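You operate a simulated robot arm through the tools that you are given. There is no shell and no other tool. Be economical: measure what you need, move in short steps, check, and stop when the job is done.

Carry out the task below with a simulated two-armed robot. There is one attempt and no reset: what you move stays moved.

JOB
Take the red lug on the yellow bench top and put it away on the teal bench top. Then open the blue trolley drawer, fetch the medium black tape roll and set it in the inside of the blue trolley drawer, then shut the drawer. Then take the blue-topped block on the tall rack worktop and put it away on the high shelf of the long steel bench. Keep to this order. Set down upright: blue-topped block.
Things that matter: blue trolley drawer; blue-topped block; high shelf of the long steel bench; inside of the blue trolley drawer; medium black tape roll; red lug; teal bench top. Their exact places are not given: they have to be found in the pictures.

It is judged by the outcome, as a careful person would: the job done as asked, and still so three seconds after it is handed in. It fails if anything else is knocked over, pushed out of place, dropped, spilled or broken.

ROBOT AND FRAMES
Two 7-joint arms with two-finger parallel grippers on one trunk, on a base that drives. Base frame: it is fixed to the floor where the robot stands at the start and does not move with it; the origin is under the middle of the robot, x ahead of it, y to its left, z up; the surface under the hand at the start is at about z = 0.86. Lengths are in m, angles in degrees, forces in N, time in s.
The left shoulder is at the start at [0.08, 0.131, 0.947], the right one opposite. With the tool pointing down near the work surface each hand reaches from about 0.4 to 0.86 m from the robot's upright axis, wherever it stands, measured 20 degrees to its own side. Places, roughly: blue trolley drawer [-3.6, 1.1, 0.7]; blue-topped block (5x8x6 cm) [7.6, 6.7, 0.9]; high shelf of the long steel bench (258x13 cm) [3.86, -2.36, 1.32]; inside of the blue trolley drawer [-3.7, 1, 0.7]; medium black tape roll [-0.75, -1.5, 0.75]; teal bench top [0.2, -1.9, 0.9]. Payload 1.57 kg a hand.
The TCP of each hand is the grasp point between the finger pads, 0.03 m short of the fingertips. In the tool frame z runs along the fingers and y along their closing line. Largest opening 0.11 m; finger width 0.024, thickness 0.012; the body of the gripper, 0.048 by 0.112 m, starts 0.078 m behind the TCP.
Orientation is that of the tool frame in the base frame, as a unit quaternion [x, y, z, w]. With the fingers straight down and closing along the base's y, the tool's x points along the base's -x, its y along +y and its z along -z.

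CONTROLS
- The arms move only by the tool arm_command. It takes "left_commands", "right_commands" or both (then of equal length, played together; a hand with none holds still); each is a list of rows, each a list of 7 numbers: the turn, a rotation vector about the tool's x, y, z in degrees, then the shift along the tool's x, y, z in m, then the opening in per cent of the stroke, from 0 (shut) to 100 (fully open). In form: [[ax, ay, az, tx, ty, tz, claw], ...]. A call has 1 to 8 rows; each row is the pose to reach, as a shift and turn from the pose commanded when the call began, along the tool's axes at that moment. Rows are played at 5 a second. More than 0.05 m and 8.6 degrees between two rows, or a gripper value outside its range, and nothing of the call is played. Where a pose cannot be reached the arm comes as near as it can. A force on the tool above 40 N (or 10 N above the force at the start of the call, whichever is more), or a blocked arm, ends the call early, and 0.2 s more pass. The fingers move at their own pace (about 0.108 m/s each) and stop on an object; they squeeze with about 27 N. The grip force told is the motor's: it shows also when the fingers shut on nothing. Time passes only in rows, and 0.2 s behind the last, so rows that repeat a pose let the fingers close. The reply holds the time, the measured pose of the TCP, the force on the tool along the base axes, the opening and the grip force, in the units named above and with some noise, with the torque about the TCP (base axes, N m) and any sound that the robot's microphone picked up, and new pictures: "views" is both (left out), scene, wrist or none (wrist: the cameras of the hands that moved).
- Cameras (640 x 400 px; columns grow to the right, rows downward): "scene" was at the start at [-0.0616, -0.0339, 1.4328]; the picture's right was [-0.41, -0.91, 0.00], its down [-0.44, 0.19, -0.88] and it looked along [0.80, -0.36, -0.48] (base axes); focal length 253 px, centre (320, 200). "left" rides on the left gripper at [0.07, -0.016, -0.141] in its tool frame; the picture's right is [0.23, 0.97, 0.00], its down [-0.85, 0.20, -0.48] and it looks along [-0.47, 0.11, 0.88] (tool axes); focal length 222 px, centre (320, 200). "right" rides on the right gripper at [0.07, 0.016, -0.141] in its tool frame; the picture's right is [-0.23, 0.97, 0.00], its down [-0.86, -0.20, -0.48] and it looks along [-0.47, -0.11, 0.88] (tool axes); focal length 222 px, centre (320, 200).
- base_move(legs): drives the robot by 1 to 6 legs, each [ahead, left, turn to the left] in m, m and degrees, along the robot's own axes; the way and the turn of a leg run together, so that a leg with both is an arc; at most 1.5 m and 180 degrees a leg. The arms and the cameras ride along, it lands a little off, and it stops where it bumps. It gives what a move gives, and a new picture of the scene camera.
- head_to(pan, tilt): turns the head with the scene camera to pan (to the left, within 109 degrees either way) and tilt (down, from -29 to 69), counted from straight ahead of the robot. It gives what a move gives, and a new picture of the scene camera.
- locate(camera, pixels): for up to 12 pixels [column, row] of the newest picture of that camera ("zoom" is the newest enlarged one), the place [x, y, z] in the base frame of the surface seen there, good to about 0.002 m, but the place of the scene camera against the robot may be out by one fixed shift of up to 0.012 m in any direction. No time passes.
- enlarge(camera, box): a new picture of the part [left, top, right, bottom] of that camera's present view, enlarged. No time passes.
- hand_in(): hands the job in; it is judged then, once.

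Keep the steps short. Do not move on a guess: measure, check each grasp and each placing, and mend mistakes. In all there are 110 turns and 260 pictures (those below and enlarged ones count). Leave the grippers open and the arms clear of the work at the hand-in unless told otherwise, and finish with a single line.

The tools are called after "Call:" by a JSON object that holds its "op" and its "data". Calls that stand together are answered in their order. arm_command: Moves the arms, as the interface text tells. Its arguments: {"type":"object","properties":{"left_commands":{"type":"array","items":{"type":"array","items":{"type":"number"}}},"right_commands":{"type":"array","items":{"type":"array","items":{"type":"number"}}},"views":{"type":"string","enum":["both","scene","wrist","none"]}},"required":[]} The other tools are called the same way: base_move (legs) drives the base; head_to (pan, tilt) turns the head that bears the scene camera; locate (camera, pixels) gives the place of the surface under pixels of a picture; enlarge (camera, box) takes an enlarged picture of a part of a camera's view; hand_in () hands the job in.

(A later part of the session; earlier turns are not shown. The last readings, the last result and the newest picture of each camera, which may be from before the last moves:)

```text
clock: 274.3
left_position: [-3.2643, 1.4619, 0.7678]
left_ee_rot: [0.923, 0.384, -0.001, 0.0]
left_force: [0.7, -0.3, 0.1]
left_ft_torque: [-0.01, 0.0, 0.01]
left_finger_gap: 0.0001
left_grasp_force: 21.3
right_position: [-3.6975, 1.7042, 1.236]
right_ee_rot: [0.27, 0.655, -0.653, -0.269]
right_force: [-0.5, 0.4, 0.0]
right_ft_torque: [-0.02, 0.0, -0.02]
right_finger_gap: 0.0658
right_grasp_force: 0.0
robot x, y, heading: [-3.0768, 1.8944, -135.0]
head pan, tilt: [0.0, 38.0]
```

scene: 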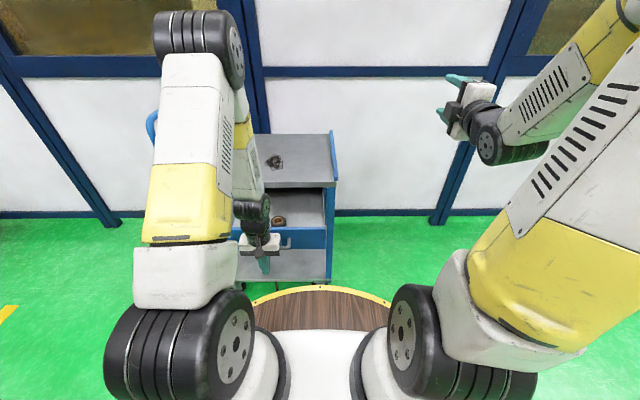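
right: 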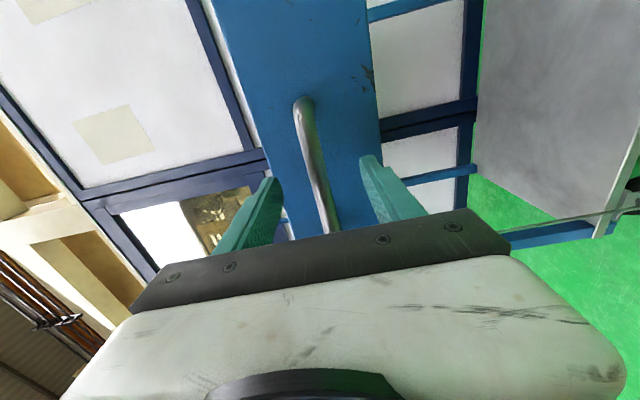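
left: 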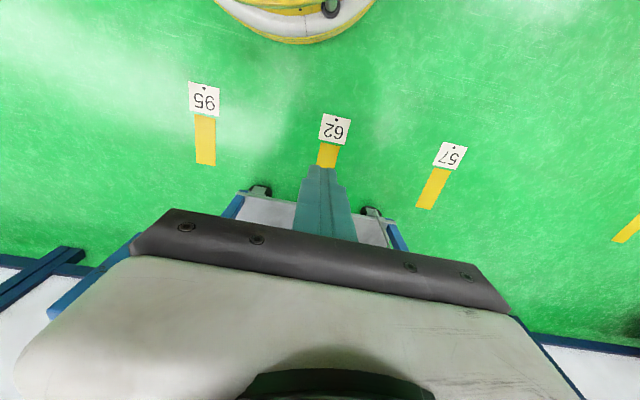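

In front of the handle. I push it inward along −u.

Call:
{"op": "arm_command", "data": {"left_commands": [[0, 0, 0, -0.035, 0, 0, 0], [0, 0, 0, -0.07, 0, 0, 0], [0, 0, 0, -0.1, 0, 0, 0], [0, 0, 0, -0.13, 0, 0, 0], [0, 0, 0, -0.16, 0, 0, 0], [0, 0, 0, -0.19, 0, 0, 0], [0, 0, 0, -0.22, 0, 0, 0], [0, 0, 0, -0.25, 0, 0, 0]], "views": "scene"}}

```text
clock: 276.1
left_position: [-3.4408, 1.2862, 0.7687]
left_ee_rot: [0.924, 0.383, -0.001, 0.0]
left_force: [-0.7, -0.2, 0.0]
left_ft_torque: [-0.04, 0.0, 0.01]
left_finger_gap: 0.0
left_grasp_force: 21.3
right_position: [-3.6986, 1.7038, 1.2349]
right_ee_rot: [0.27, 0.654, -0.653, -0.27]
right_force: [0.2, -0.2, 0.5]
right_ft_torque: [-0.01, 0.0, 0.05]
right_finger_gap: 0.0659
right_grasp_force: 0.1
robot x, y, heading: [-3.0757, 1.8918, -134.9]
head pan, tilt: [0.0, 38.0]
```

scene: 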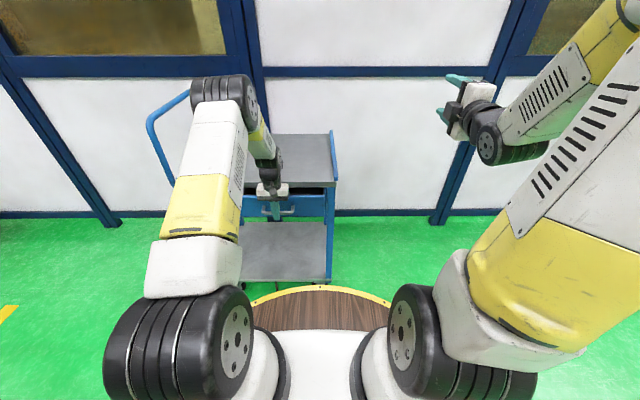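

Moving smoothly. I push the remaining ~5 cm until it stops.

Call:
{"op": "arm_command", "data": {"left_commands": [[0, 0, 0, -0.02, 0, 0, 0], [0, 0, 0, -0.035, 0, 0, 0], [0, 0, 0, -0.045, 0, 0, 0], [0, 0, 0, -0.052, 0, 0, 0], [0, 0, 0, -0.057, 0, 0, 0], [0, 0, 0, -0.06, 0, 0, 0]], "views": "scene"}}

Call:
{"op": "enlarge", "data": {"camera": "scene", "box": [200, 120, 380, 290]}}

Call:
{"op": "locate", "data": {"camera": "scene", "pixels": [[310, 205], [300, 200], [290, 212], [330, 184], [250, 200]]}}

```text
clock: 277.4
left_position: [-3.4785, 1.2493, 0.7663]
left_ee_rot: [0.924, 0.383, 0.009, -0.003]
left_force: [4.2, 4.2, 3.0]
left_ft_torque: [0.0, -0.12, 0.01]
left_finger_gap: 0.0
left_grasp_force: 20.9
right_position: [-3.6973, 1.7057, 1.2364]
right_ee_rot: [0.27, 0.655, -0.653, -0.269]
right_force: [-0.4, 0.9, 1.0]
right_ft_torque: [-0.01, -0.02, 0.02]
right_finger_gap: 0.0658
right_grasp_force: 0.0
robot x, y, heading: [-3.0723, 1.8937, -134.7]
head pan, tilt: [0.0, 38.0]
stopped in row 6 (left hand): the force on the tool passed its limit at 46 N (the readings are from after the stop); the commanded pose is now the measured one
```

scene: 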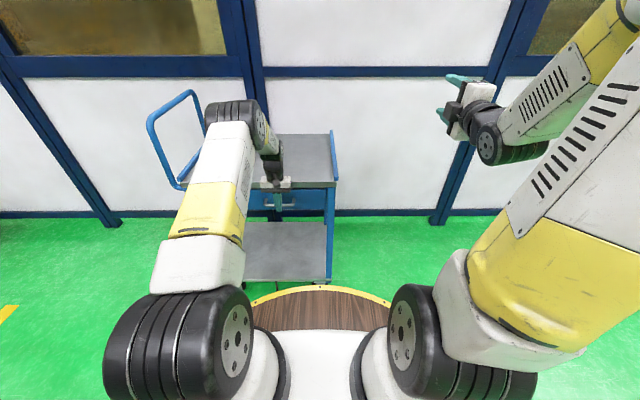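

```text
2.35 times, centred on (290, 205) of scene
```

zoom: 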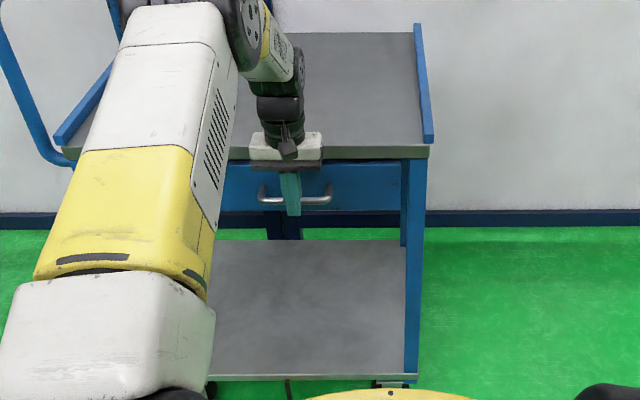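

```text
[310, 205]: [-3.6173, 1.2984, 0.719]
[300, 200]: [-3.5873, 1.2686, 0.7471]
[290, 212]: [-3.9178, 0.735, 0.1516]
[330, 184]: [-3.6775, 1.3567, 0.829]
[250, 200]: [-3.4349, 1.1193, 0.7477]
```

The face is at u=−1.640, as before opening: shut. I withdraw and raise the left hand.

Call:
{"op": "arm_command", "data": {"left_commands": [[0, 0, 0, 0.045, 0, 0, 0], [0, 0, 0, 0.09, 0, 0, 0], [0, 0, 0, 0.13, 0, -0.02, 20], [0, 0, 0, 0.16, 0, -0.06, 50], [0, 0, 0, 0.18, 0, -0.105, 80], [0, 0, 0, 0.2, 0, -0.15, 100], [0, 0, 0, 0.2, 0, -0.198, 100], [0, 0, 0, 0.2, 0, -0.246, 100]], "views": "scene"}}

Call:
{"op": "enlarge", "data": {"camera": "scene", "box": [180, 120, 380, 290]}}

```text
clock: 279.2
left_position: [-3.3423, 1.3876, 1.0146]
left_ee_rot: [0.923, 0.385, 0.008, -0.002]
left_force: [0.1, 0.1, -0.5]
left_ft_torque: [-0.01, -0.04, 0.01]
left_finger_gap: 0.1099
left_grasp_force: 0.0
right_position: [-3.6991, 1.7037, 1.2354]
right_ee_rot: [0.27, 0.655, -0.652, -0.269]
right_force: [0.2, -0.8, 0.6]
right_ft_torque: [-0.02, 0.04, 0.02]
right_finger_gap: 0.0663
right_grasp_force: 0.1
robot x, y, heading: [-3.0759, 1.8887, -134.7]
head pan, tilt: [0.0, 38.0]
```

scene: 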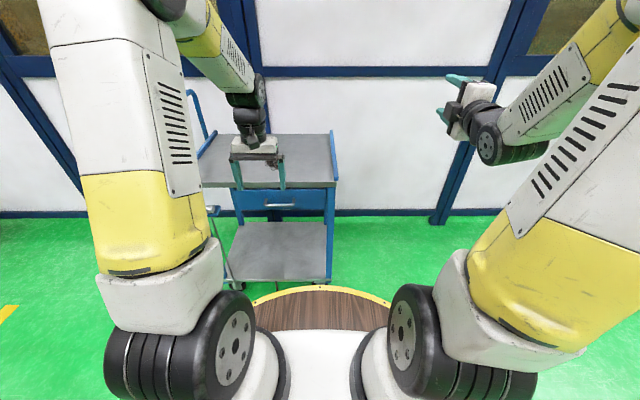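

```text
2.35 times, centred on (280, 205) of scene
```

zoom: 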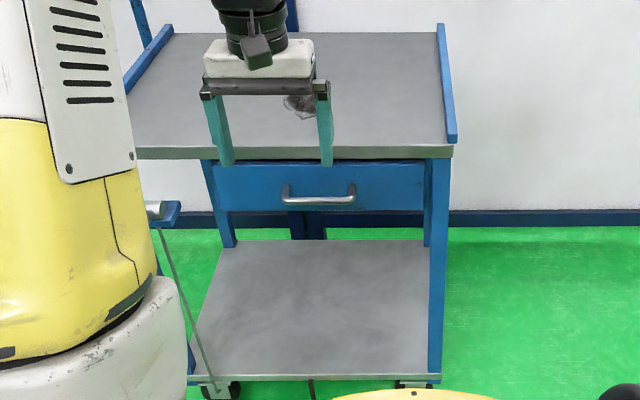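

Drawer is shut. I raise the left hand and drive back along the corridor toward the yellow bench front.

Call:
{"op": "arm_command", "data": {"left_commands": [[0, 0, 0, 0.01, 0, -0.045, 100], [0, 0, 0, 0.03, 0, -0.09, 100], [0, 0, 0, 0.04, 0, -0.135, 100]], "views": "none"}}

Call:
{"op": "base_move", "data": {"legs": [[-0.15, 0, 0], [0, 0, 90], [1.45, -0.05, 0], [1.45, -0.05, 0]]}}

```text
clock: 280.0
left_position: [-3.312, 1.4133, 1.1498]
left_ee_rot: [0.923, 0.384, 0.007, -0.003]
left_force: [0.0, -0.2, 0.2]
left_ft_torque: [0.02, -0.01, 0.01]
left_finger_gap: 0.11
left_grasp_force: 0.1
right_position: [-3.6983, 1.7051, 1.2354]
right_ee_rot: [0.27, 0.655, -0.653, -0.269]
right_force: [0.6, -0.6, -0.6]
right_ft_torque: [-0.01, 0.0, 0.0]
right_finger_gap: 0.066
right_grasp_force: 0.0
robot x, y, heading: [-3.0785, 1.8937, -135.0]
head pan, tilt: [0.0, 38.0]
```

```text
clock: 298.4
left_position: [-0.6709, -0.4335, 1.1479]
left_ee_rot: [0.395, 0.919, 0.003, -0.007]
left_force: [0.2, -0.4, 0.5]
left_ft_torque: [0.01, 0.01, -0.03]
left_finger_gap: 0.1103
left_grasp_force: 0.0
right_position: [-0.9734, -0.8103, 1.2359]
right_ee_rot: [-0.262, 0.658, -0.656, 0.262]
right_force: [1.0, -0.1, 0.5]
right_ft_torque: [0.01, 0.02, -0.02]
right_finger_gap: 0.0661
right_grasp_force: 0.0
robot x, y, heading: [-1.1478, -0.1836, -46.8]
head pan, tilt: [0.0, 38.0]
```

scene: 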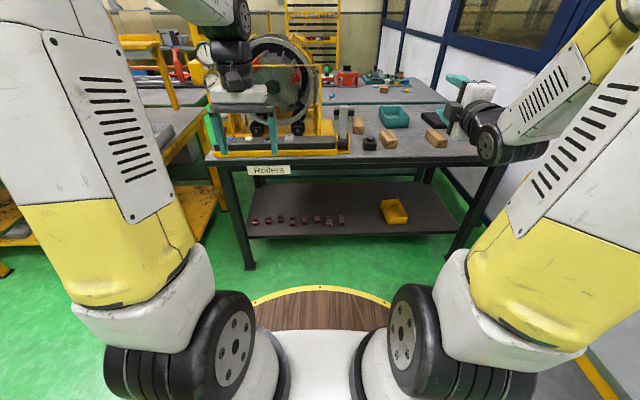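

I continue: slight approach, turn left to +u, and drive along the yellow bench.

Call:
{"op": "base_move", "data": {"legs": [[0.32, 0.15, 0], [0, 0, 91.5], [1.4, -0.12, 0], [1.3, 0, 0], [1.2, 0, 0]]}}

Call:
{"op": "head_to", "data": {"pan": 0, "tilt": 12}}

```text
clock: 322.8
left_position: [2.1184, 2.9132, 1.1489]
left_ee_rot: [-0.39, 0.921, -0.002, -0.007]
left_force: [0.1, 0.2, -0.5]
left_ft_torque: [-0.03, 0.03, -0.02]
left_finger_gap: 0.1102
left_grasp_force: 0.0
right_position: [2.5074, 2.6295, 1.2353]
right_ee_rot: [0.657, -0.265, 0.265, -0.654]
right_force: [-0.9, 0.2, 0.0]
right_ft_torque: [0.02, 0.0, 0.01]
right_finger_gap: 0.0661
right_grasp_force: 0.1
robot x, y, heading: [1.8924, 2.4326, 46.1]
head pan, tilt: [0.0, 38.0]
```

scene: 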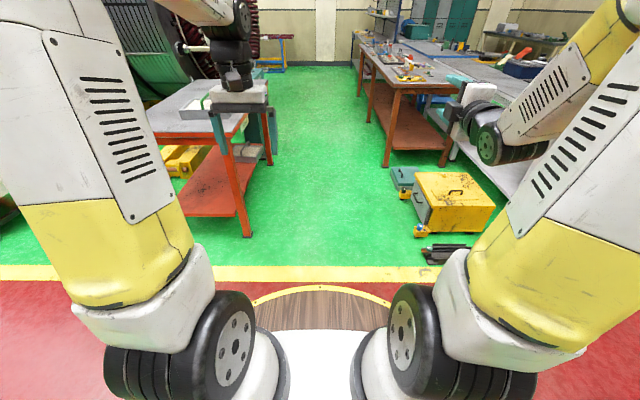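

```text
clock: 323.7
left_position: [2.1186, 2.9151, 1.1498]
left_ee_rot: [-0.391, 0.92, -0.003, -0.007]
left_force: [0.3, 0.1, -0.7]
left_ft_torque: [0.02, -0.01, 0.0]
left_finger_gap: 0.11
left_grasp_force: 0.1
right_position: [2.5093, 2.6272, 1.2347]
right_ee_rot: [0.657, -0.266, 0.264, -0.655]
right_force: [-0.5, -0.6, 0.0]
right_ft_torque: [0.0, -0.01, 0.02]
right_finger_gap: 0.0661
right_grasp_force: 0.0
robot x, y, heading: [1.8933, 2.4268, 46.0]
head pan, tilt: [0.0, 12.0]
```

scene: 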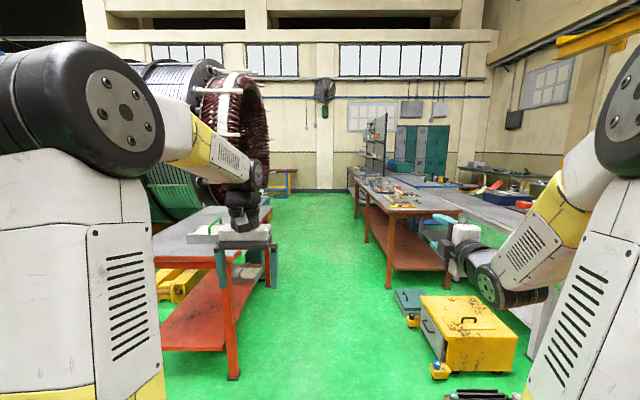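

The aisle leads to a tall rack at about (375,145). I measure the aisle and the rack.

Call:
{"op": "locate", "data": {"camera": "scene", "pixels": [[358, 170], [380, 190], [388, 285], [270, 285], [238, 375], [370, 165], [380, 150], [365, 190], [300, 230], [400, 300], [352, 215], [385, 130]]}}

Call:
{"op": "enlarge", "data": {"camera": "scene", "box": [320, 90, 480, 220]}}

```text
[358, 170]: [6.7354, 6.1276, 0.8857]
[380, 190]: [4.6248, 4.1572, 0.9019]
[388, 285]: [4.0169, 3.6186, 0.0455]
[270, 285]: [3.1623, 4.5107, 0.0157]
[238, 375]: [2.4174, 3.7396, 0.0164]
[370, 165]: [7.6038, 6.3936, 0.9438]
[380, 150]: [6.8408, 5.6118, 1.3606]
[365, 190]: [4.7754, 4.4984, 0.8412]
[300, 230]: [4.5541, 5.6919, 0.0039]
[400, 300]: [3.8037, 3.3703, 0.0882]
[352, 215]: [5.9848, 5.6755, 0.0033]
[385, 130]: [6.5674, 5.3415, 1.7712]
```

```text
3.08 times, centred on (400, 155) of scene
```

zoom: 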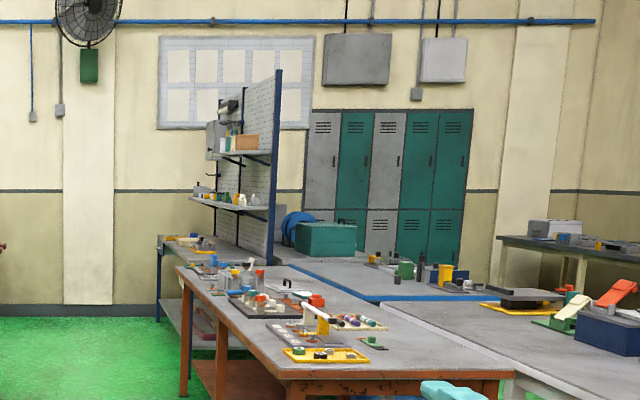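

The aisle is about 1.2 m wide and clear. I drive along it to just before the rack.

Call:
{"op": "base_move", "data": {"legs": [[1.4, 0, -1], [1.4, 0, 0], [1.4, 0, 0], [1.3, 0, 0]]}}

Call:
{"op": "head_to", "data": {"pan": -35, "tilt": 18}}

```text
clock: 350.1
left_position: [5.8226, 7.0155, 1.1492]
left_ee_rot: [-0.401, 0.916, -0.003, -0.008]
left_force: [0.2, -0.6, 0.5]
left_ft_torque: [0.02, -0.01, 0.0]
left_finger_gap: 0.1101
left_grasp_force: 0.1
right_position: [6.2185, 6.7376, 1.2352]
right_ee_rot: [0.66, -0.258, 0.257, -0.657]
right_force: [0.2, 0.4, 0.6]
right_ft_torque: [-0.02, 0.01, 0.0]
right_finger_gap: 0.0656
right_grasp_force: 0.1
robot x, y, heading: [5.6036, 6.5276, 47.2]
head pan, tilt: [0.0, 12.0]
```

scene: 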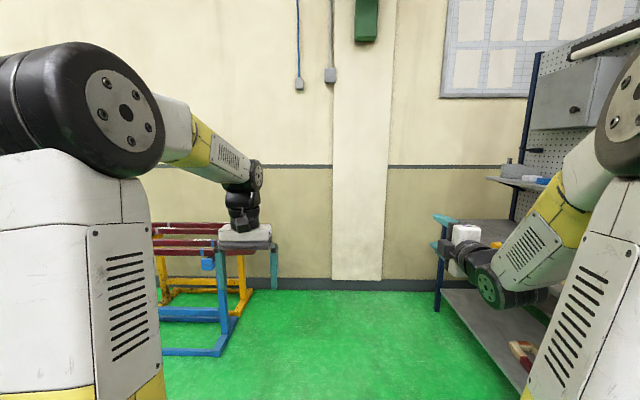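

```text
clock: 351.1
left_position: [5.8228, 7.0151, 1.149]
left_ee_rot: [-0.401, 0.916, -0.003, -0.008]
left_force: [0.1, 0.0, -0.1]
left_ft_torque: [0.01, 0.02, 0.03]
left_finger_gap: 0.11
left_grasp_force: 0.3
right_position: [6.2194, 6.7382, 1.235]
right_ee_rot: [0.659, -0.258, 0.257, -0.658]
right_force: [-0.6, -0.7, -0.2]
right_ft_torque: [0.01, 0.0, -0.03]
right_finger_gap: 0.0659
right_grasp_force: 0.0
robot x, y, heading: [5.6034, 6.5304, 47.3]
head pan, tilt: [-35.0, 18.0]
```

scene: 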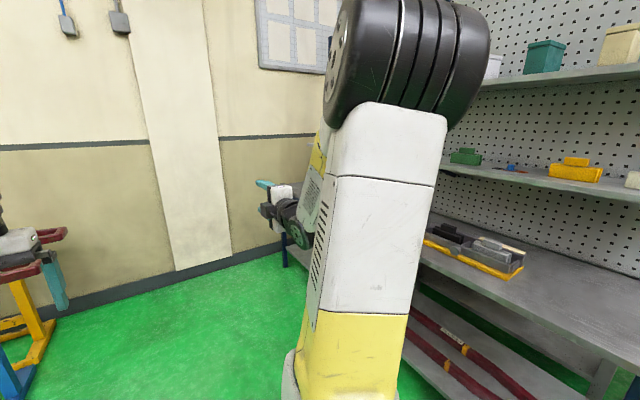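

I turn right to face the rack, then slide left toward u≈10.

Call:
{"op": "base_move", "data": {"legs": [[0, 0, -92], [0, 1.2, 0]]}}

Call:
{"op": "head_to", "data": {"pan": 5, "tilt": 22}}

```text
clock: 361.0
left_position: [6.9125, 7.1496, 1.149]
left_ee_rot: [0.376, 0.927, 0.003, -0.007]
left_force: [0.1, -0.4, 0.5]
left_ft_torque: [-0.02, -0.02, 0.01]
left_finger_gap: 0.1097
left_grasp_force: 0.1
right_position: [6.6254, 6.7597, 1.2356]
right_ee_rot: [-0.277, 0.651, -0.65, 0.276]
right_force: [0.1, 0.4, 0.8]
right_ft_torque: [0.0, -0.01, 0.0]
right_finger_gap: 0.066
right_grasp_force: 0.1
robot x, y, heading: [6.4282, 7.3753, -43.9]
head pan, tilt: [-35.0, 18.0]
```

scene: 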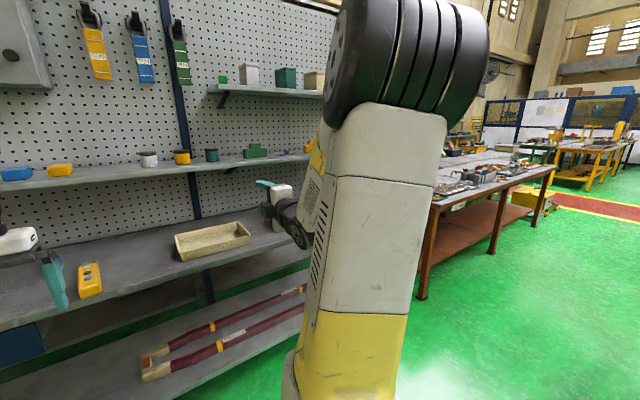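

```text
clock: 362.1
left_position: [6.9109, 7.1487, 1.1487]
left_ee_rot: [0.375, 0.927, 0.002, -0.008]
left_force: [0.9, 0.0, 0.4]
left_ft_torque: [0.0, 0.0, 0.0]
left_finger_gap: 0.1098
left_grasp_force: 0.1
right_position: [6.6247, 6.759, 1.2351]
right_ee_rot: [-0.276, 0.652, -0.649, 0.276]
right_force: [0.0, 0.8, -0.5]
right_ft_torque: [-0.02, 0.02, -0.03]
right_finger_gap: 0.0659
right_grasp_force: 0.0
robot x, y, heading: [6.4293, 7.3786, -44.2]
head pan, tilt: [5.0, 22.0]
```

scene: 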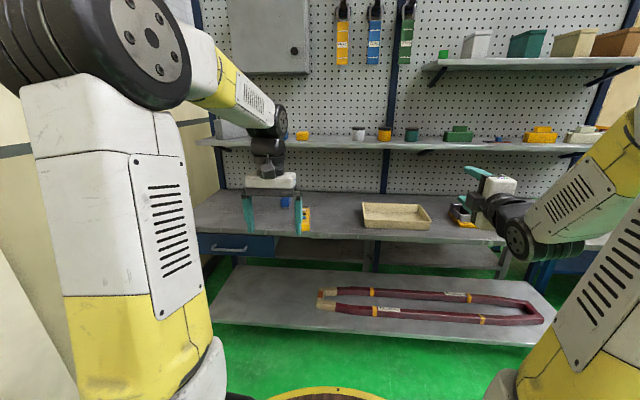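

Something blue shows at (287,202), behind the left gripper. I enlarge and measure.

Call:
{"op": "enlarge", "data": {"camera": "scene", "box": [200, 160, 360, 270]}}

Call:
{"op": "locate", "data": {"camera": "scene", "pixels": [[286, 202], [287, 208], [306, 212], [304, 226], [280, 230], [230, 225], [270, 200], [380, 148], [330, 215], [395, 212], [300, 190], [255, 238]]}}

Call:
{"op": "enlarge", "data": {"camera": "left", "box": [0, 0, 640, 400]}}

```text
3.64 times, centred on (280, 215) of scene
```

zoom: 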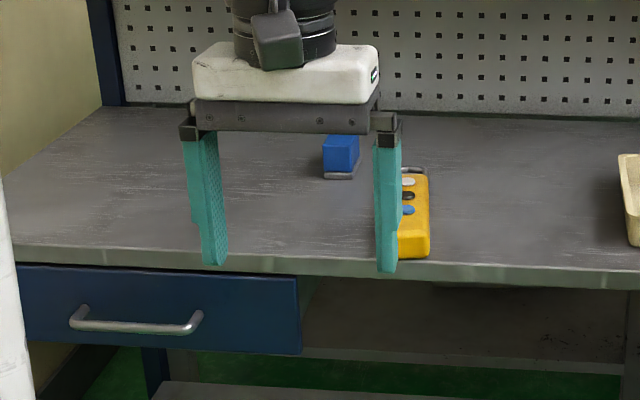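

```text
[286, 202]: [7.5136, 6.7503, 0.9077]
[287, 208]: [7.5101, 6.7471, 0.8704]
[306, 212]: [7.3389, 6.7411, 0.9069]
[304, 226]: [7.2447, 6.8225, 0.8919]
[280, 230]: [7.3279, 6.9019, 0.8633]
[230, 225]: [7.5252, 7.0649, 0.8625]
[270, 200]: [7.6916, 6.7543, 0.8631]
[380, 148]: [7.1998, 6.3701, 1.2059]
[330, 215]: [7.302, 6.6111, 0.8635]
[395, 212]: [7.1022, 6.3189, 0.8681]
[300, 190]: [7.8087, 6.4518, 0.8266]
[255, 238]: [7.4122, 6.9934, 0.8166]
```

```text
1.00 times, centred on (320, 200) of left (not enlarged: the box is as wide or as high as the picture)
```

zoom: 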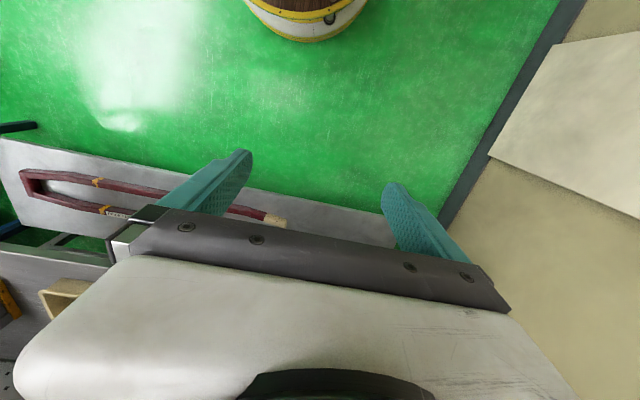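

The blue-topped block stands at about (7.52,6.74) on the worktop, under a shelf (z 1.2). I'll take it with the left hand tilted (fingers 35° below level). I tilt the hand first, then drive nearer.

Call:
{"op": "arm_command", "data": {"left_commands": [[0, -7.86, 0, 0, 0, 0, 100], [0, -15.7, 0, 0, 0, 0, 100], [0, -23.6, 0, 0, 0, 0, 100], [0, -31.4, 0, 0, 0, 0, 100], [0, -39.3, 0, 0, 0, 0, 100], [0, -47.1, 0, 0, 0, 0, 100], [0, -55, 0, 0, 0, 0, 100]], "views": "none"}}

Call:
{"op": "base_move", "data": {"legs": [[0.45, 0.1, -1]]}}

Call:
{"op": "enlarge", "data": {"camera": "left", "box": [0, 0, 640, 400]}}

```text
clock: 363.6
left_position: [6.915, 7.1499, 1.148]
left_ee_rot: [0.335, 0.825, -0.172, 0.422]
left_force: [2.0, 1.1, -1.8]
left_ft_torque: [-0.11, 0.08, -0.15]
left_finger_gap: 0.1102
left_grasp_force: 0.0
right_position: [6.6272, 6.7596, 1.2364]
right_ee_rot: [-0.278, 0.653, -0.649, 0.275]
right_force: [2.0, 0.7, 0.6]
right_ft_torque: [-0.01, 0.04, -0.16]
right_finger_gap: 0.0659
right_grasp_force: 0.0
robot x, y, heading: [6.4248, 7.3815, -44.0]
head pan, tilt: [5.0, 22.0]
```

```text
clock: 366.4
left_position: [7.2989, 6.8946, 1.1501]
left_ee_rot: [0.342, 0.822, -0.174, 0.42]
left_force: [-0.8, -0.7, -0.5]
left_ft_torque: [-0.02, 0.02, 0.02]
left_finger_gap: 0.1099
left_grasp_force: 0.1
right_position: [7.0039, 6.5093, 1.2356]
right_ee_rot: [-0.27, 0.655, -0.653, 0.269]
right_force: [-0.4, -0.2, -0.4]
right_ft_torque: [-0.02, 0.0, 0.0]
right_finger_gap: 0.0659
right_grasp_force: 0.0
robot x, y, heading: [6.8219, 7.1347, -45.2]
head pan, tilt: [5.0, 22.0]
```

scene: 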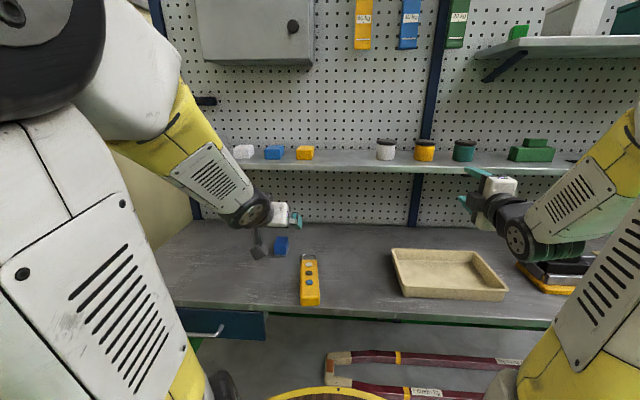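

```text
1.00 times, centred on (320, 200) of left (not enlarged: the box is as wide or as high as the picture)
```

zoom: 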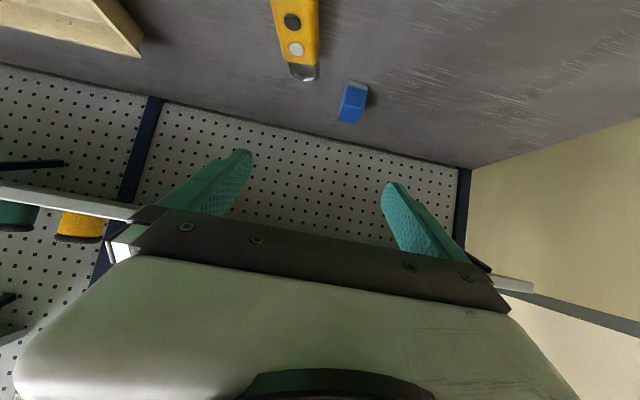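

The block is at (352,102) in the left view and (281,246) in the scene. I measure both.

Call:
{"op": "enlarge", "data": {"camera": "left", "box": [290, 50, 420, 160]}}

Call:
{"op": "locate", "data": {"camera": "left", "pixels": [[346, 110], [352, 90], [358, 108], [341, 118], [346, 88], [364, 90], [356, 122], [362, 84], [318, 75], [400, 140]]}}

Call:
{"op": "locate", "data": {"camera": "scene", "pixels": [[276, 240], [287, 240], [281, 238], [276, 252], [287, 252], [281, 254], [281, 246], [302, 153], [250, 152], [300, 162]]}}

Call:
{"op": "enlarge", "data": {"camera": "scene", "box": [230, 200, 350, 310]}}

```text
3.64 times, centred on (355, 105) of left
```

zoom: 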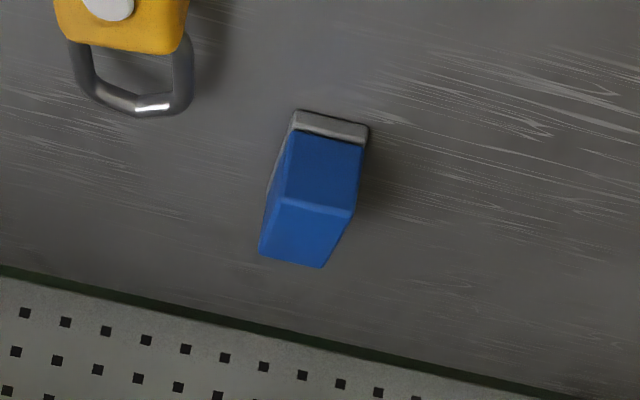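

```text
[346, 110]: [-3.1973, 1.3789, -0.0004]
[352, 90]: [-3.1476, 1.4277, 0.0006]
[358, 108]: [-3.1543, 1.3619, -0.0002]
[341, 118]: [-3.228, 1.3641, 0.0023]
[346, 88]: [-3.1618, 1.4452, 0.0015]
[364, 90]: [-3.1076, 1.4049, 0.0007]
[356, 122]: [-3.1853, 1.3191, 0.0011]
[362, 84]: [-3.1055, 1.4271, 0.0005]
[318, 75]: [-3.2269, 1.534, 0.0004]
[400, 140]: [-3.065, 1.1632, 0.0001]
```

```text
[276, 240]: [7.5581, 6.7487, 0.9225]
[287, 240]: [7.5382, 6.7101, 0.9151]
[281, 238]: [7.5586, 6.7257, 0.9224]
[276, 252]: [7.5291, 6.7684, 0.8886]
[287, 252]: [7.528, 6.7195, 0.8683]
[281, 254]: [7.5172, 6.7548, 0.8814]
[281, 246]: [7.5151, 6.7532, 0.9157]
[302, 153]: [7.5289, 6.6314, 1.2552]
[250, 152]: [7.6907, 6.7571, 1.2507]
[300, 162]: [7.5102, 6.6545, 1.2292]
```

```text
3.64 times, centred on (290, 255) of scene
```

zoom: 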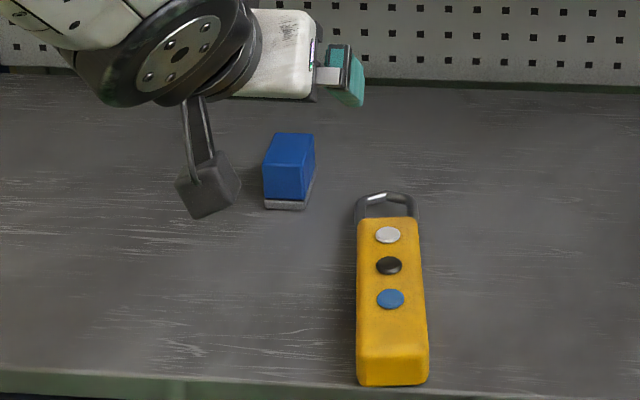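

I repeat the left enlargement and measure in it.

Call:
{"op": "enlarge", "data": {"camera": "left", "box": [290, 50, 420, 160]}}

Call:
{"op": "locate", "data": {"camera": "zoom", "pixels": [[290, 135], [362, 145], [278, 205], [352, 215], [262, 252], [322, 264], [318, 170], [308, 235], [330, 125], [266, 215], [272, 232], [340, 230]]}}

```text
3.64 times, centred on (355, 105) of left
```

zoom: 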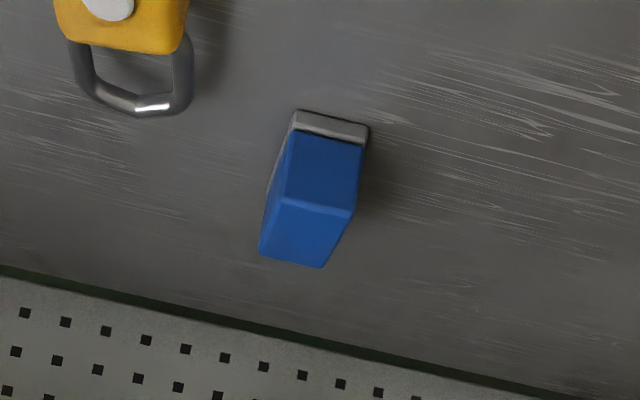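

```text
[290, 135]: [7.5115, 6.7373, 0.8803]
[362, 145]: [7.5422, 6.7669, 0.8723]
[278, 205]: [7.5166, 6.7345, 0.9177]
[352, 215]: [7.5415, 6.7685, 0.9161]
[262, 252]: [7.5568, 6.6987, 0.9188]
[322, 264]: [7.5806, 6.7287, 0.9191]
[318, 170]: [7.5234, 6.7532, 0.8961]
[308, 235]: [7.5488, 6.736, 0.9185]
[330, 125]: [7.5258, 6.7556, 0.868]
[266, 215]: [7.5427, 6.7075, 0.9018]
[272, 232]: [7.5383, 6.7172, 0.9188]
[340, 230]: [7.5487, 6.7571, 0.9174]
```

Block centre ≈(7.548,6.734), top z 0.918, aligned with my heading within ~4°. I go to a pre-grasp 12 cm back along the finger direction.

Call:
{"op": "arm_command", "data": {"left_commands": [[0, 0, 0, 0.006, 0.025, 0.035, 100], [0, 0, 0, 0.012, 0.045, 0.075, 100], [0, 0, 0, 0.018, 0.063, 0.115, 100], [0, 0, 0, 0.024, 0.063, 0.16, 100], [0, 0, 0, 0.03, 0.063, 0.205, 100], [0, 0, 0, 0.035, 0.063, 0.25, 100], [0, 0, 0, 0.0356, 0.063, 0.261, 100]], "views": "both"}}

```text
clock: 368.0
left_position: [7.4769, 6.8032, 0.9664]
left_ee_rot: [0.342, 0.822, -0.174, 0.42]
left_force: [0.2, 0.1, 0.0]
left_ft_torque: [0.0, 0.01, -0.01]
left_finger_gap: 0.1097
left_grasp_force: 0.0
right_position: [7.0047, 6.5093, 1.236]
right_ee_rot: [-0.27, 0.655, -0.653, 0.269]
right_force: [1.0, 0.5, 0.0]
right_ft_torque: [0.02, 0.0, 0.04]
right_finger_gap: 0.0659
right_grasp_force: 0.0
robot x, y, heading: [6.8182, 7.1321, -45.0]
head pan, tilt: [5.0, 22.0]
```

scene: 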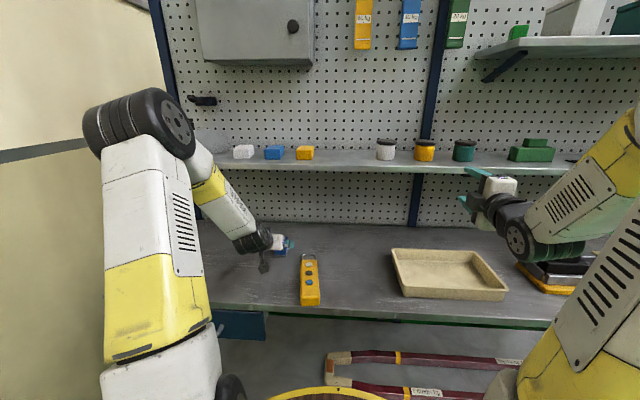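
left: 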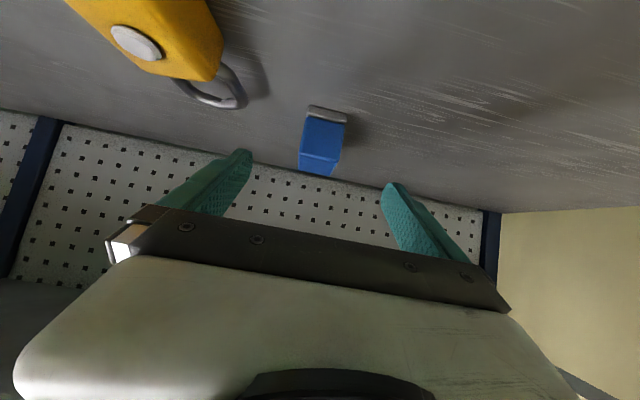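

The block is centred between the fingers. I advance 12 cm and close.

Call:
{"op": "arm_command", "data": {"left_commands": [[0, 0, 0, 0, 0, 0.04, 100], [0, 0, 0, 0, 0, 0.08, 100], [0, 0, 0, 0, 0, 0.11, 100], [0, 0, 0, 0, 0, 0.12, 100], [0, 0, 0, 0, 0, 0.12, 0], [0, 0, 0, 0, 0, 0.12, 0], [0, 0, 0, 0, 0, 0.12, 0]], "views": "both"}}

```text
clock: 369.6
left_position: [7.5452, 6.7343, 0.8976]
left_ee_rot: [0.343, 0.822, -0.176, 0.42]
left_force: [0.5, -0.9, -0.1]
left_ft_torque: [-0.12, -0.09, 0.01]
left_finger_gap: 0.0449
left_grasp_force: 26.6
right_position: [7.0041, 6.5091, 1.2349]
right_ee_rot: [-0.27, 0.655, -0.652, 0.269]
right_force: [-0.1, -0.2, -1.2]
right_ft_torque: [-0.01, 0.01, -0.01]
right_finger_gap: 0.0659
right_grasp_force: 0.0
robot x, y, heading: [6.8191, 7.1304, -45.5]
head pan, tilt: [5.0, 22.0]
```

scene: 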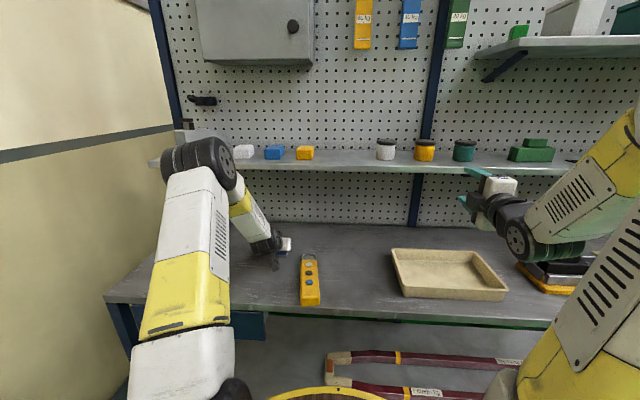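
left: 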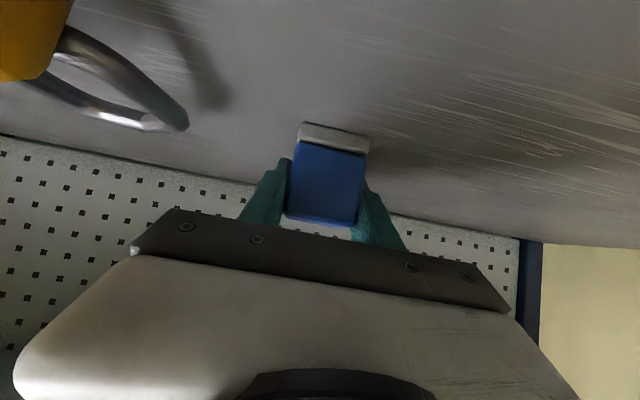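

The block is held (gap 45 mm). I lift it clear, draw it back from under the shelf, back off, and start sliding back down the aisle (−u), keeping my heading.

Call:
{"op": "arm_command", "data": {"left_commands": [[0, 0, 0, -0.0324, 0, -0.0234, 0], [0, 0, 0, -0.0648, 0, -0.0469, 0], [0, 0, 0, -0.0576, 0, -0.091, 0], [0, 0, 0, -0.0312, 0, -0.1274, 0], [0, 0, 0, -0.013, 0, -0.1697, 0], [0, 0, 0, -0.0099, 0, -0.2166, 0], [0, 0, 0, -0.0206, 0, -0.2614, 0], [0, 0, 0, -0.0413, 0, -0.3011, 0]], "views": "wrist"}}

Call:
{"op": "base_move", "data": {"legs": [[-0.22, 0, 0], [0, -1.45, 0]]}}

```text
clock: 371.4
left_position: [7.3952, 6.8917, 1.1068]
left_ee_rot: [0.342, 0.822, -0.174, 0.42]
left_force: [0.3, 0.2, -2.3]
left_ft_torque: [-0.01, 0.0, 0.01]
left_finger_gap: 0.0448
left_grasp_force: 26.6
right_position: [7.0037, 6.5102, 1.236]
right_ee_rot: [-0.27, 0.656, -0.652, 0.269]
right_force: [-0.3, 0.7, -0.3]
right_ft_torque: [0.02, -0.01, -0.06]
right_finger_gap: 0.0661
right_grasp_force: 0.0
robot x, y, heading: [6.819, 7.1315, -45.4]
head pan, tilt: [5.0, 22.0]
```

left: 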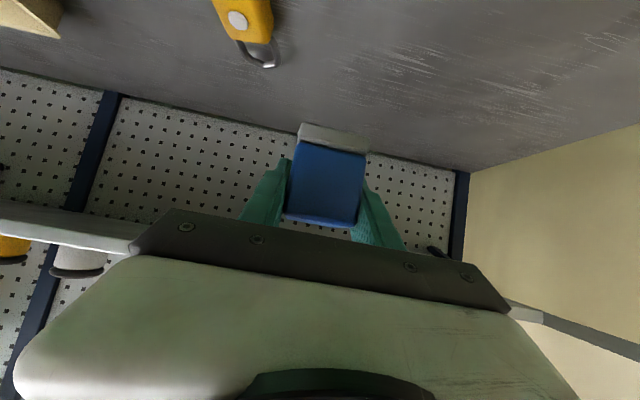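

```text
clock: 379.9
left_position: [6.2311, 6.0287, 1.1074]
left_ee_rot: [0.33, 0.827, -0.168, 0.423]
left_force: [-0.5, 0.5, -2.3]
left_ft_torque: [-0.01, -0.01, -0.02]
left_finger_gap: 0.045
left_grasp_force: 26.6
right_position: [5.8514, 5.6377, 1.2363]
right_ee_rot: [-0.279, 0.651, -0.649, 0.278]
right_force: [1.1, -0.2, -0.3]
right_ft_torque: [-0.01, 0.0, 0.0]
right_finger_gap: 0.0659
right_grasp_force: 0.1
robot x, y, heading: [5.6491, 6.2559, -43.4]
head pan, tilt: [5.0, 22.0]
```

scene: 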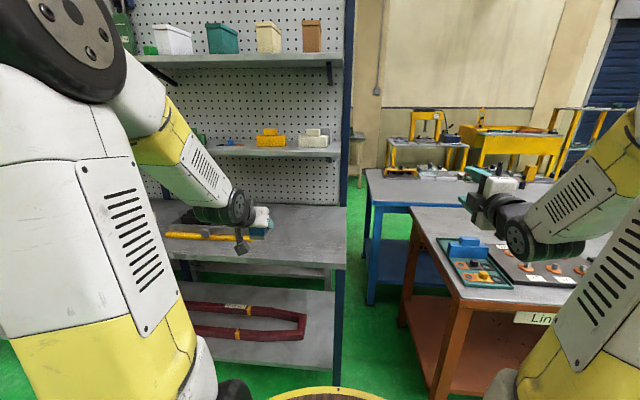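

On course. I continue sliding along the aisle.

Call:
{"op": "base_move", "data": {"legs": [[0, -1.45, -1.8], [0, -1.45, 0], [0, -1.4, 0]]}}

```text
clock: 400.5
left_position: [3.2995, 2.8864, 1.1069]
left_ee_rot: [0.327, 0.828, -0.168, 0.424]
left_force: [-0.5, 0.5, -2.5]
left_ft_torque: [-0.02, -0.01, -0.02]
left_finger_gap: 0.0453
left_grasp_force: 26.7
right_position: [2.9243, 2.4926, 1.2359]
right_ee_rot: [-0.283, 0.65, -0.647, 0.281]
right_force: [0.9, 0.8, 0.4]
right_ft_torque: [0.01, 0.0, 0.03]
right_finger_gap: 0.066
right_grasp_force: 0.0
robot x, y, heading: [2.7174, 3.1101, -42.8]
head pan, tilt: [5.0, 22.0]
```

scene: 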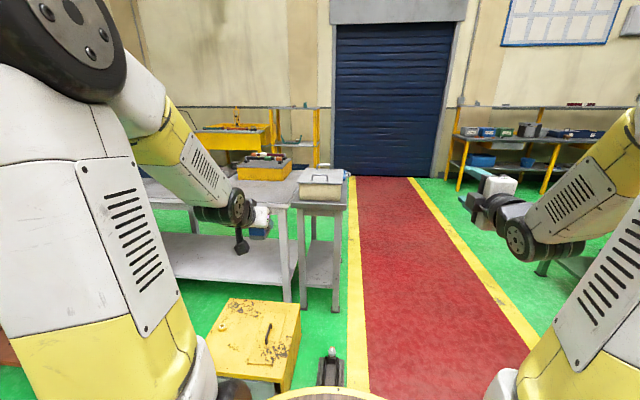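

The steel bench with its shelf is at the right rear. I slide to the lane and drive ahead along it.

Call:
{"op": "base_move", "data": {"legs": [[0, -0.95, -2.2], [1.4, 0, 0], [1.3, 0, 0]]}}

Call:
{"op": "head_to", "data": {"pan": -30, "tilt": 12}}

```text
clock: 418.4
left_position: [4.5339, 0.2528, 1.108]
left_ee_rot: [0.345, 0.821, -0.176, 0.419]
left_force: [-0.5, -0.6, -2.7]
left_ft_torque: [0.0, -0.01, 0.0]
left_finger_gap: 0.045
left_grasp_force: 26.5
right_position: [4.1399, -0.1247, 1.2353]
right_ee_rot: [-0.269, 0.656, -0.652, 0.269]
right_force: [0.0, 0.8, 0.3]
right_ft_torque: [0.01, 0.01, 0.0]
right_finger_gap: 0.066
right_grasp_force: 0.0
robot x, y, heading: [3.959, 0.4949, -45.4]
head pan, tilt: [5.0, 22.0]
```

scene: 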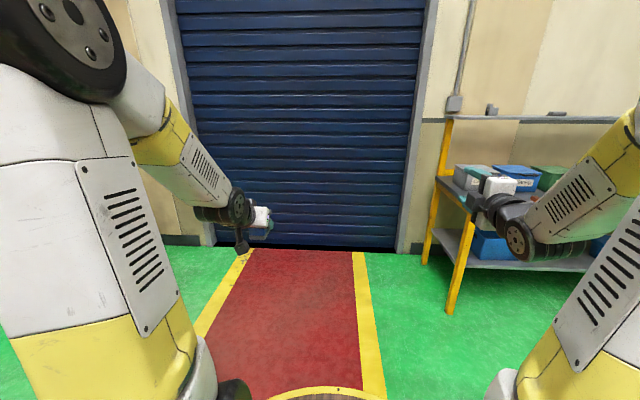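

```text
clock: 419.4
left_position: [4.5324, 0.2522, 1.1066]
left_ee_rot: [0.344, 0.822, -0.175, 0.419]
left_force: [-0.1, -0.1, -2.5]
left_ft_torque: [-0.01, 0.02, -0.04]
left_finger_gap: 0.0447
left_grasp_force: 26.9
right_position: [4.141, -0.1265, 1.2357]
right_ee_rot: [-0.269, 0.655, -0.653, 0.268]
right_force: [0.5, 0.1, -0.1]
right_ft_torque: [0.01, 0.01, 0.05]
right_finger_gap: 0.0662
right_grasp_force: 0.1
robot x, y, heading: [3.9546, 0.4975, -45.4]
head pan, tilt: [-30.0, 12.0]
```

scene: 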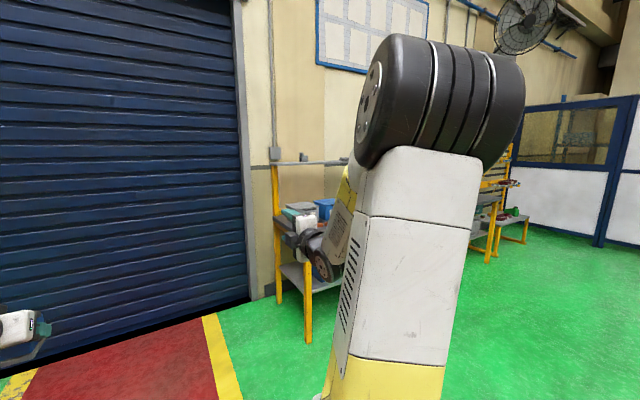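

I slide right 1.2 m to stand before the shelf and look at it.

Call:
{"op": "base_move", "data": {"legs": [[0, -1.25, 0.4], [0.7, 0, 0]]}}

Call:
{"op": "head_to", "data": {"pan": 5, "tilt": 10}}

Call:
{"op": "locate", "data": {"camera": "scene", "pixels": [[200, 190], [260, 190], [320, 190], [380, 190], [300, 180], [350, 180], [300, 200], [350, 200], [300, 240], [350, 240], [400, 200], [250, 180]]}}

```text
clock: 429.3
left_position: [4.1704, -1.1548, 1.107]
left_ee_rot: [0.342, 0.823, -0.174, 0.419]
left_force: [0.0, -0.6, -1.2]
left_ft_torque: [0.02, 0.01, 0.01]
left_finger_gap: 0.045
left_grasp_force: 27.1
right_position: [3.7818, -1.5353, 1.2365]
right_ee_rot: [-0.271, 0.655, -0.652, 0.27]
right_force: [0.2, 0.8, -0.8]
right_ft_torque: [-0.02, -0.02, 0.03]
right_finger_gap: 0.0658
right_grasp_force: 0.1
robot x, y, heading: [3.5971, -0.9095, -45.1]
head pan, tilt: [-30.0, 12.0]
```

scene: 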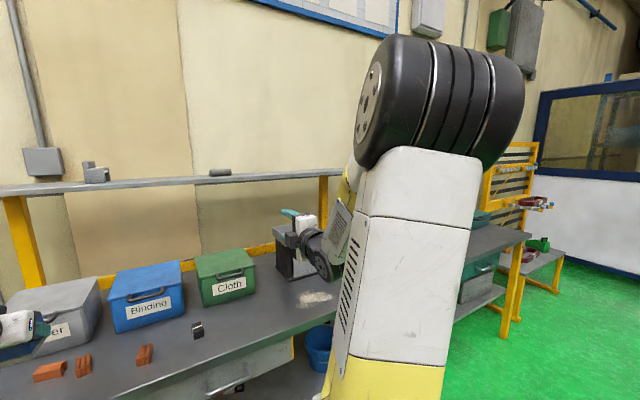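

```text
clock: 430.3
left_position: [4.1708, -1.1553, 1.1063]
left_ee_rot: [0.342, 0.822, -0.175, 0.42]
left_force: [0.1, 0.2, -2.4]
left_ft_torque: [0.0, 0.01, 0.03]
left_finger_gap: 0.0447
left_grasp_force: 26.9
right_position: [3.7828, -1.5357, 1.2354]
right_ee_rot: [-0.272, 0.655, -0.652, 0.27]
right_force: [0.1, 0.5, 1.0]
right_ft_torque: [0.01, 0.04, -0.03]
right_finger_gap: 0.0661
right_grasp_force: 0.1
robot x, y, heading: [3.5965, -0.9167, -45.2]
head pan, tilt: [5.0, 10.0]
```

scene: 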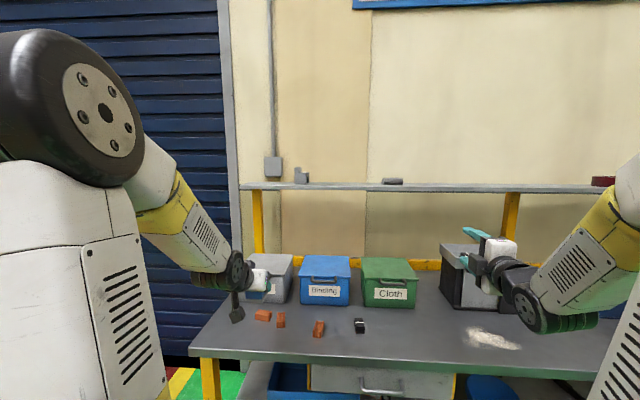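

```text
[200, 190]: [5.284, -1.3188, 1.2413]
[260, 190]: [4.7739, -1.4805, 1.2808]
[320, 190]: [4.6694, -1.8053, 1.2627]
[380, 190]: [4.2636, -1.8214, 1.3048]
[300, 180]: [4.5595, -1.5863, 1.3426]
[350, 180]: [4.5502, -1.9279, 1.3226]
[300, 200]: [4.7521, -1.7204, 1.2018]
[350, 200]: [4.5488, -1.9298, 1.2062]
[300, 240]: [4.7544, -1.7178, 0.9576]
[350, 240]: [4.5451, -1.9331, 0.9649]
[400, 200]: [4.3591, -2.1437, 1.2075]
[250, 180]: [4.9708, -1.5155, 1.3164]
```

The shelf runs at rows 184–190; the stretch between the bracket (300,176) and the grey item (392,181) is free. I enlarge and measure the shelf edges and bench front.

Call:
{"op": "enlarge", "data": {"camera": "scene", "box": [230, 150, 430, 280]}}

Call:
{"op": "locate", "data": {"camera": "scene", "pixels": [[345, 188], [345, 185], [345, 183], [330, 187], [365, 187], [307, 186], [385, 186], [386, 181], [308, 178], [330, 357], [450, 248], [345, 191]]}}

```text
3.08 times, centred on (330, 215) of scene
```

zoom: 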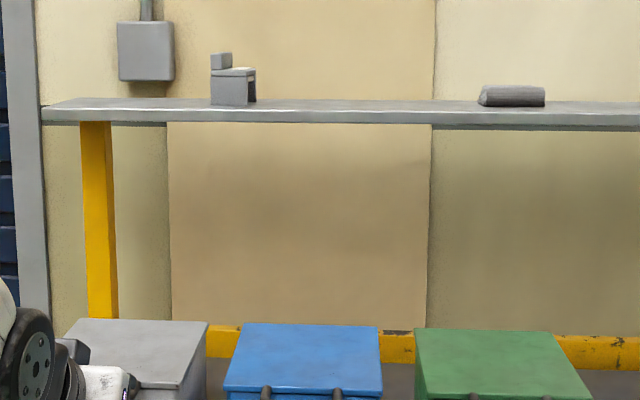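

```text
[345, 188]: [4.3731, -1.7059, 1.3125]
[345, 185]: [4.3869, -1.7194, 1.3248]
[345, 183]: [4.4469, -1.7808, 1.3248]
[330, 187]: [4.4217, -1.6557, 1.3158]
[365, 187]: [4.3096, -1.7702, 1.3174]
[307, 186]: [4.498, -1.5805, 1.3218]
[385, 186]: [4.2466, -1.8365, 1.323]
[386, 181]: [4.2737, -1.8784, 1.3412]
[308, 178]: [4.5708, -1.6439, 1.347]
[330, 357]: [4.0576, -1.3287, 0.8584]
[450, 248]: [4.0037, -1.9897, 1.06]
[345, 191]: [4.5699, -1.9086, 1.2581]
```

Shelf top z≈1.325, front edge v=4.30; target TCP (4.417,-1.751,1.360). I raise the block to z≈1.40 first, then come nearer.

Call:
{"op": "arm_command", "data": {"left_commands": [[0, 0, 0, -0.04, 0, -0.029, 0], [0, 0, 0, -0.08, 0, -0.058, 0], [0, 0, 0, -0.12, 0, -0.087, 0], [0, 0, 0, -0.16, 0, -0.116, 0], [0, 0, 0, -0.2, 0, -0.145, 0], [0, 0, 0, -0.24, 0, -0.1737, 0]], "views": "none"}}

Call:
{"op": "base_move", "data": {"legs": [[0.3, -0.2, 0]]}}

```text
clock: 431.7
left_position: [4.1715, -1.1554, 1.4019]
left_ee_rot: [0.341, 0.823, -0.174, 0.419]
left_force: [0.6, -0.2, -2.7]
left_ft_torque: [0.04, 0.03, -0.01]
left_finger_gap: 0.0451
left_grasp_force: 27.1
right_position: [3.7822, -1.5351, 1.2357]
right_ee_rot: [-0.271, 0.655, -0.652, 0.27]
right_force: [0.1, 0.6, 0.0]
right_ft_torque: [0.01, 0.0, -0.01]
right_finger_gap: 0.0657
right_grasp_force: 0.0
robot x, y, heading: [3.5958, -0.9118, -45.1]
head pan, tilt: [5.0, 10.0]
```

```text
clock: 434.1
left_position: [4.2446, -1.5075, 1.4021]
left_ee_rot: [0.337, 0.824, -0.172, 0.421]
left_force: [0.2, -0.1, -2.5]
left_ft_torque: [0.02, 0.01, 0.0]
left_finger_gap: 0.0451
left_grasp_force: 26.5
right_position: [3.859, -1.8922, 1.2357]
right_ee_rot: [-0.274, 0.653, -0.651, 0.274]
right_force: [0.3, 0.3, 0.6]
right_ft_torque: [0.01, -0.01, 0.02]
right_finger_gap: 0.0661
right_grasp_force: 0.0
robot x, y, heading: [3.6639, -1.272, -44.4]
head pan, tilt: [5.0, 10.0]
```

scene: 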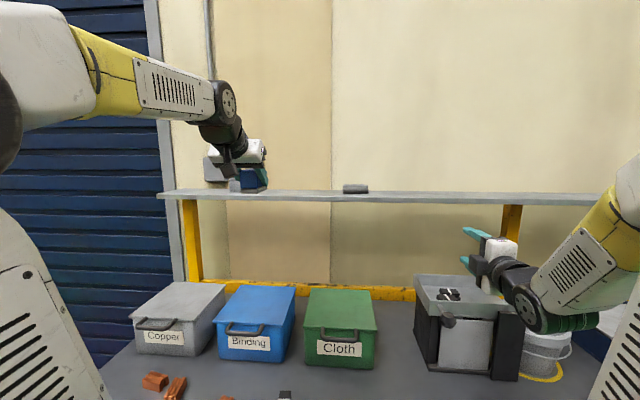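

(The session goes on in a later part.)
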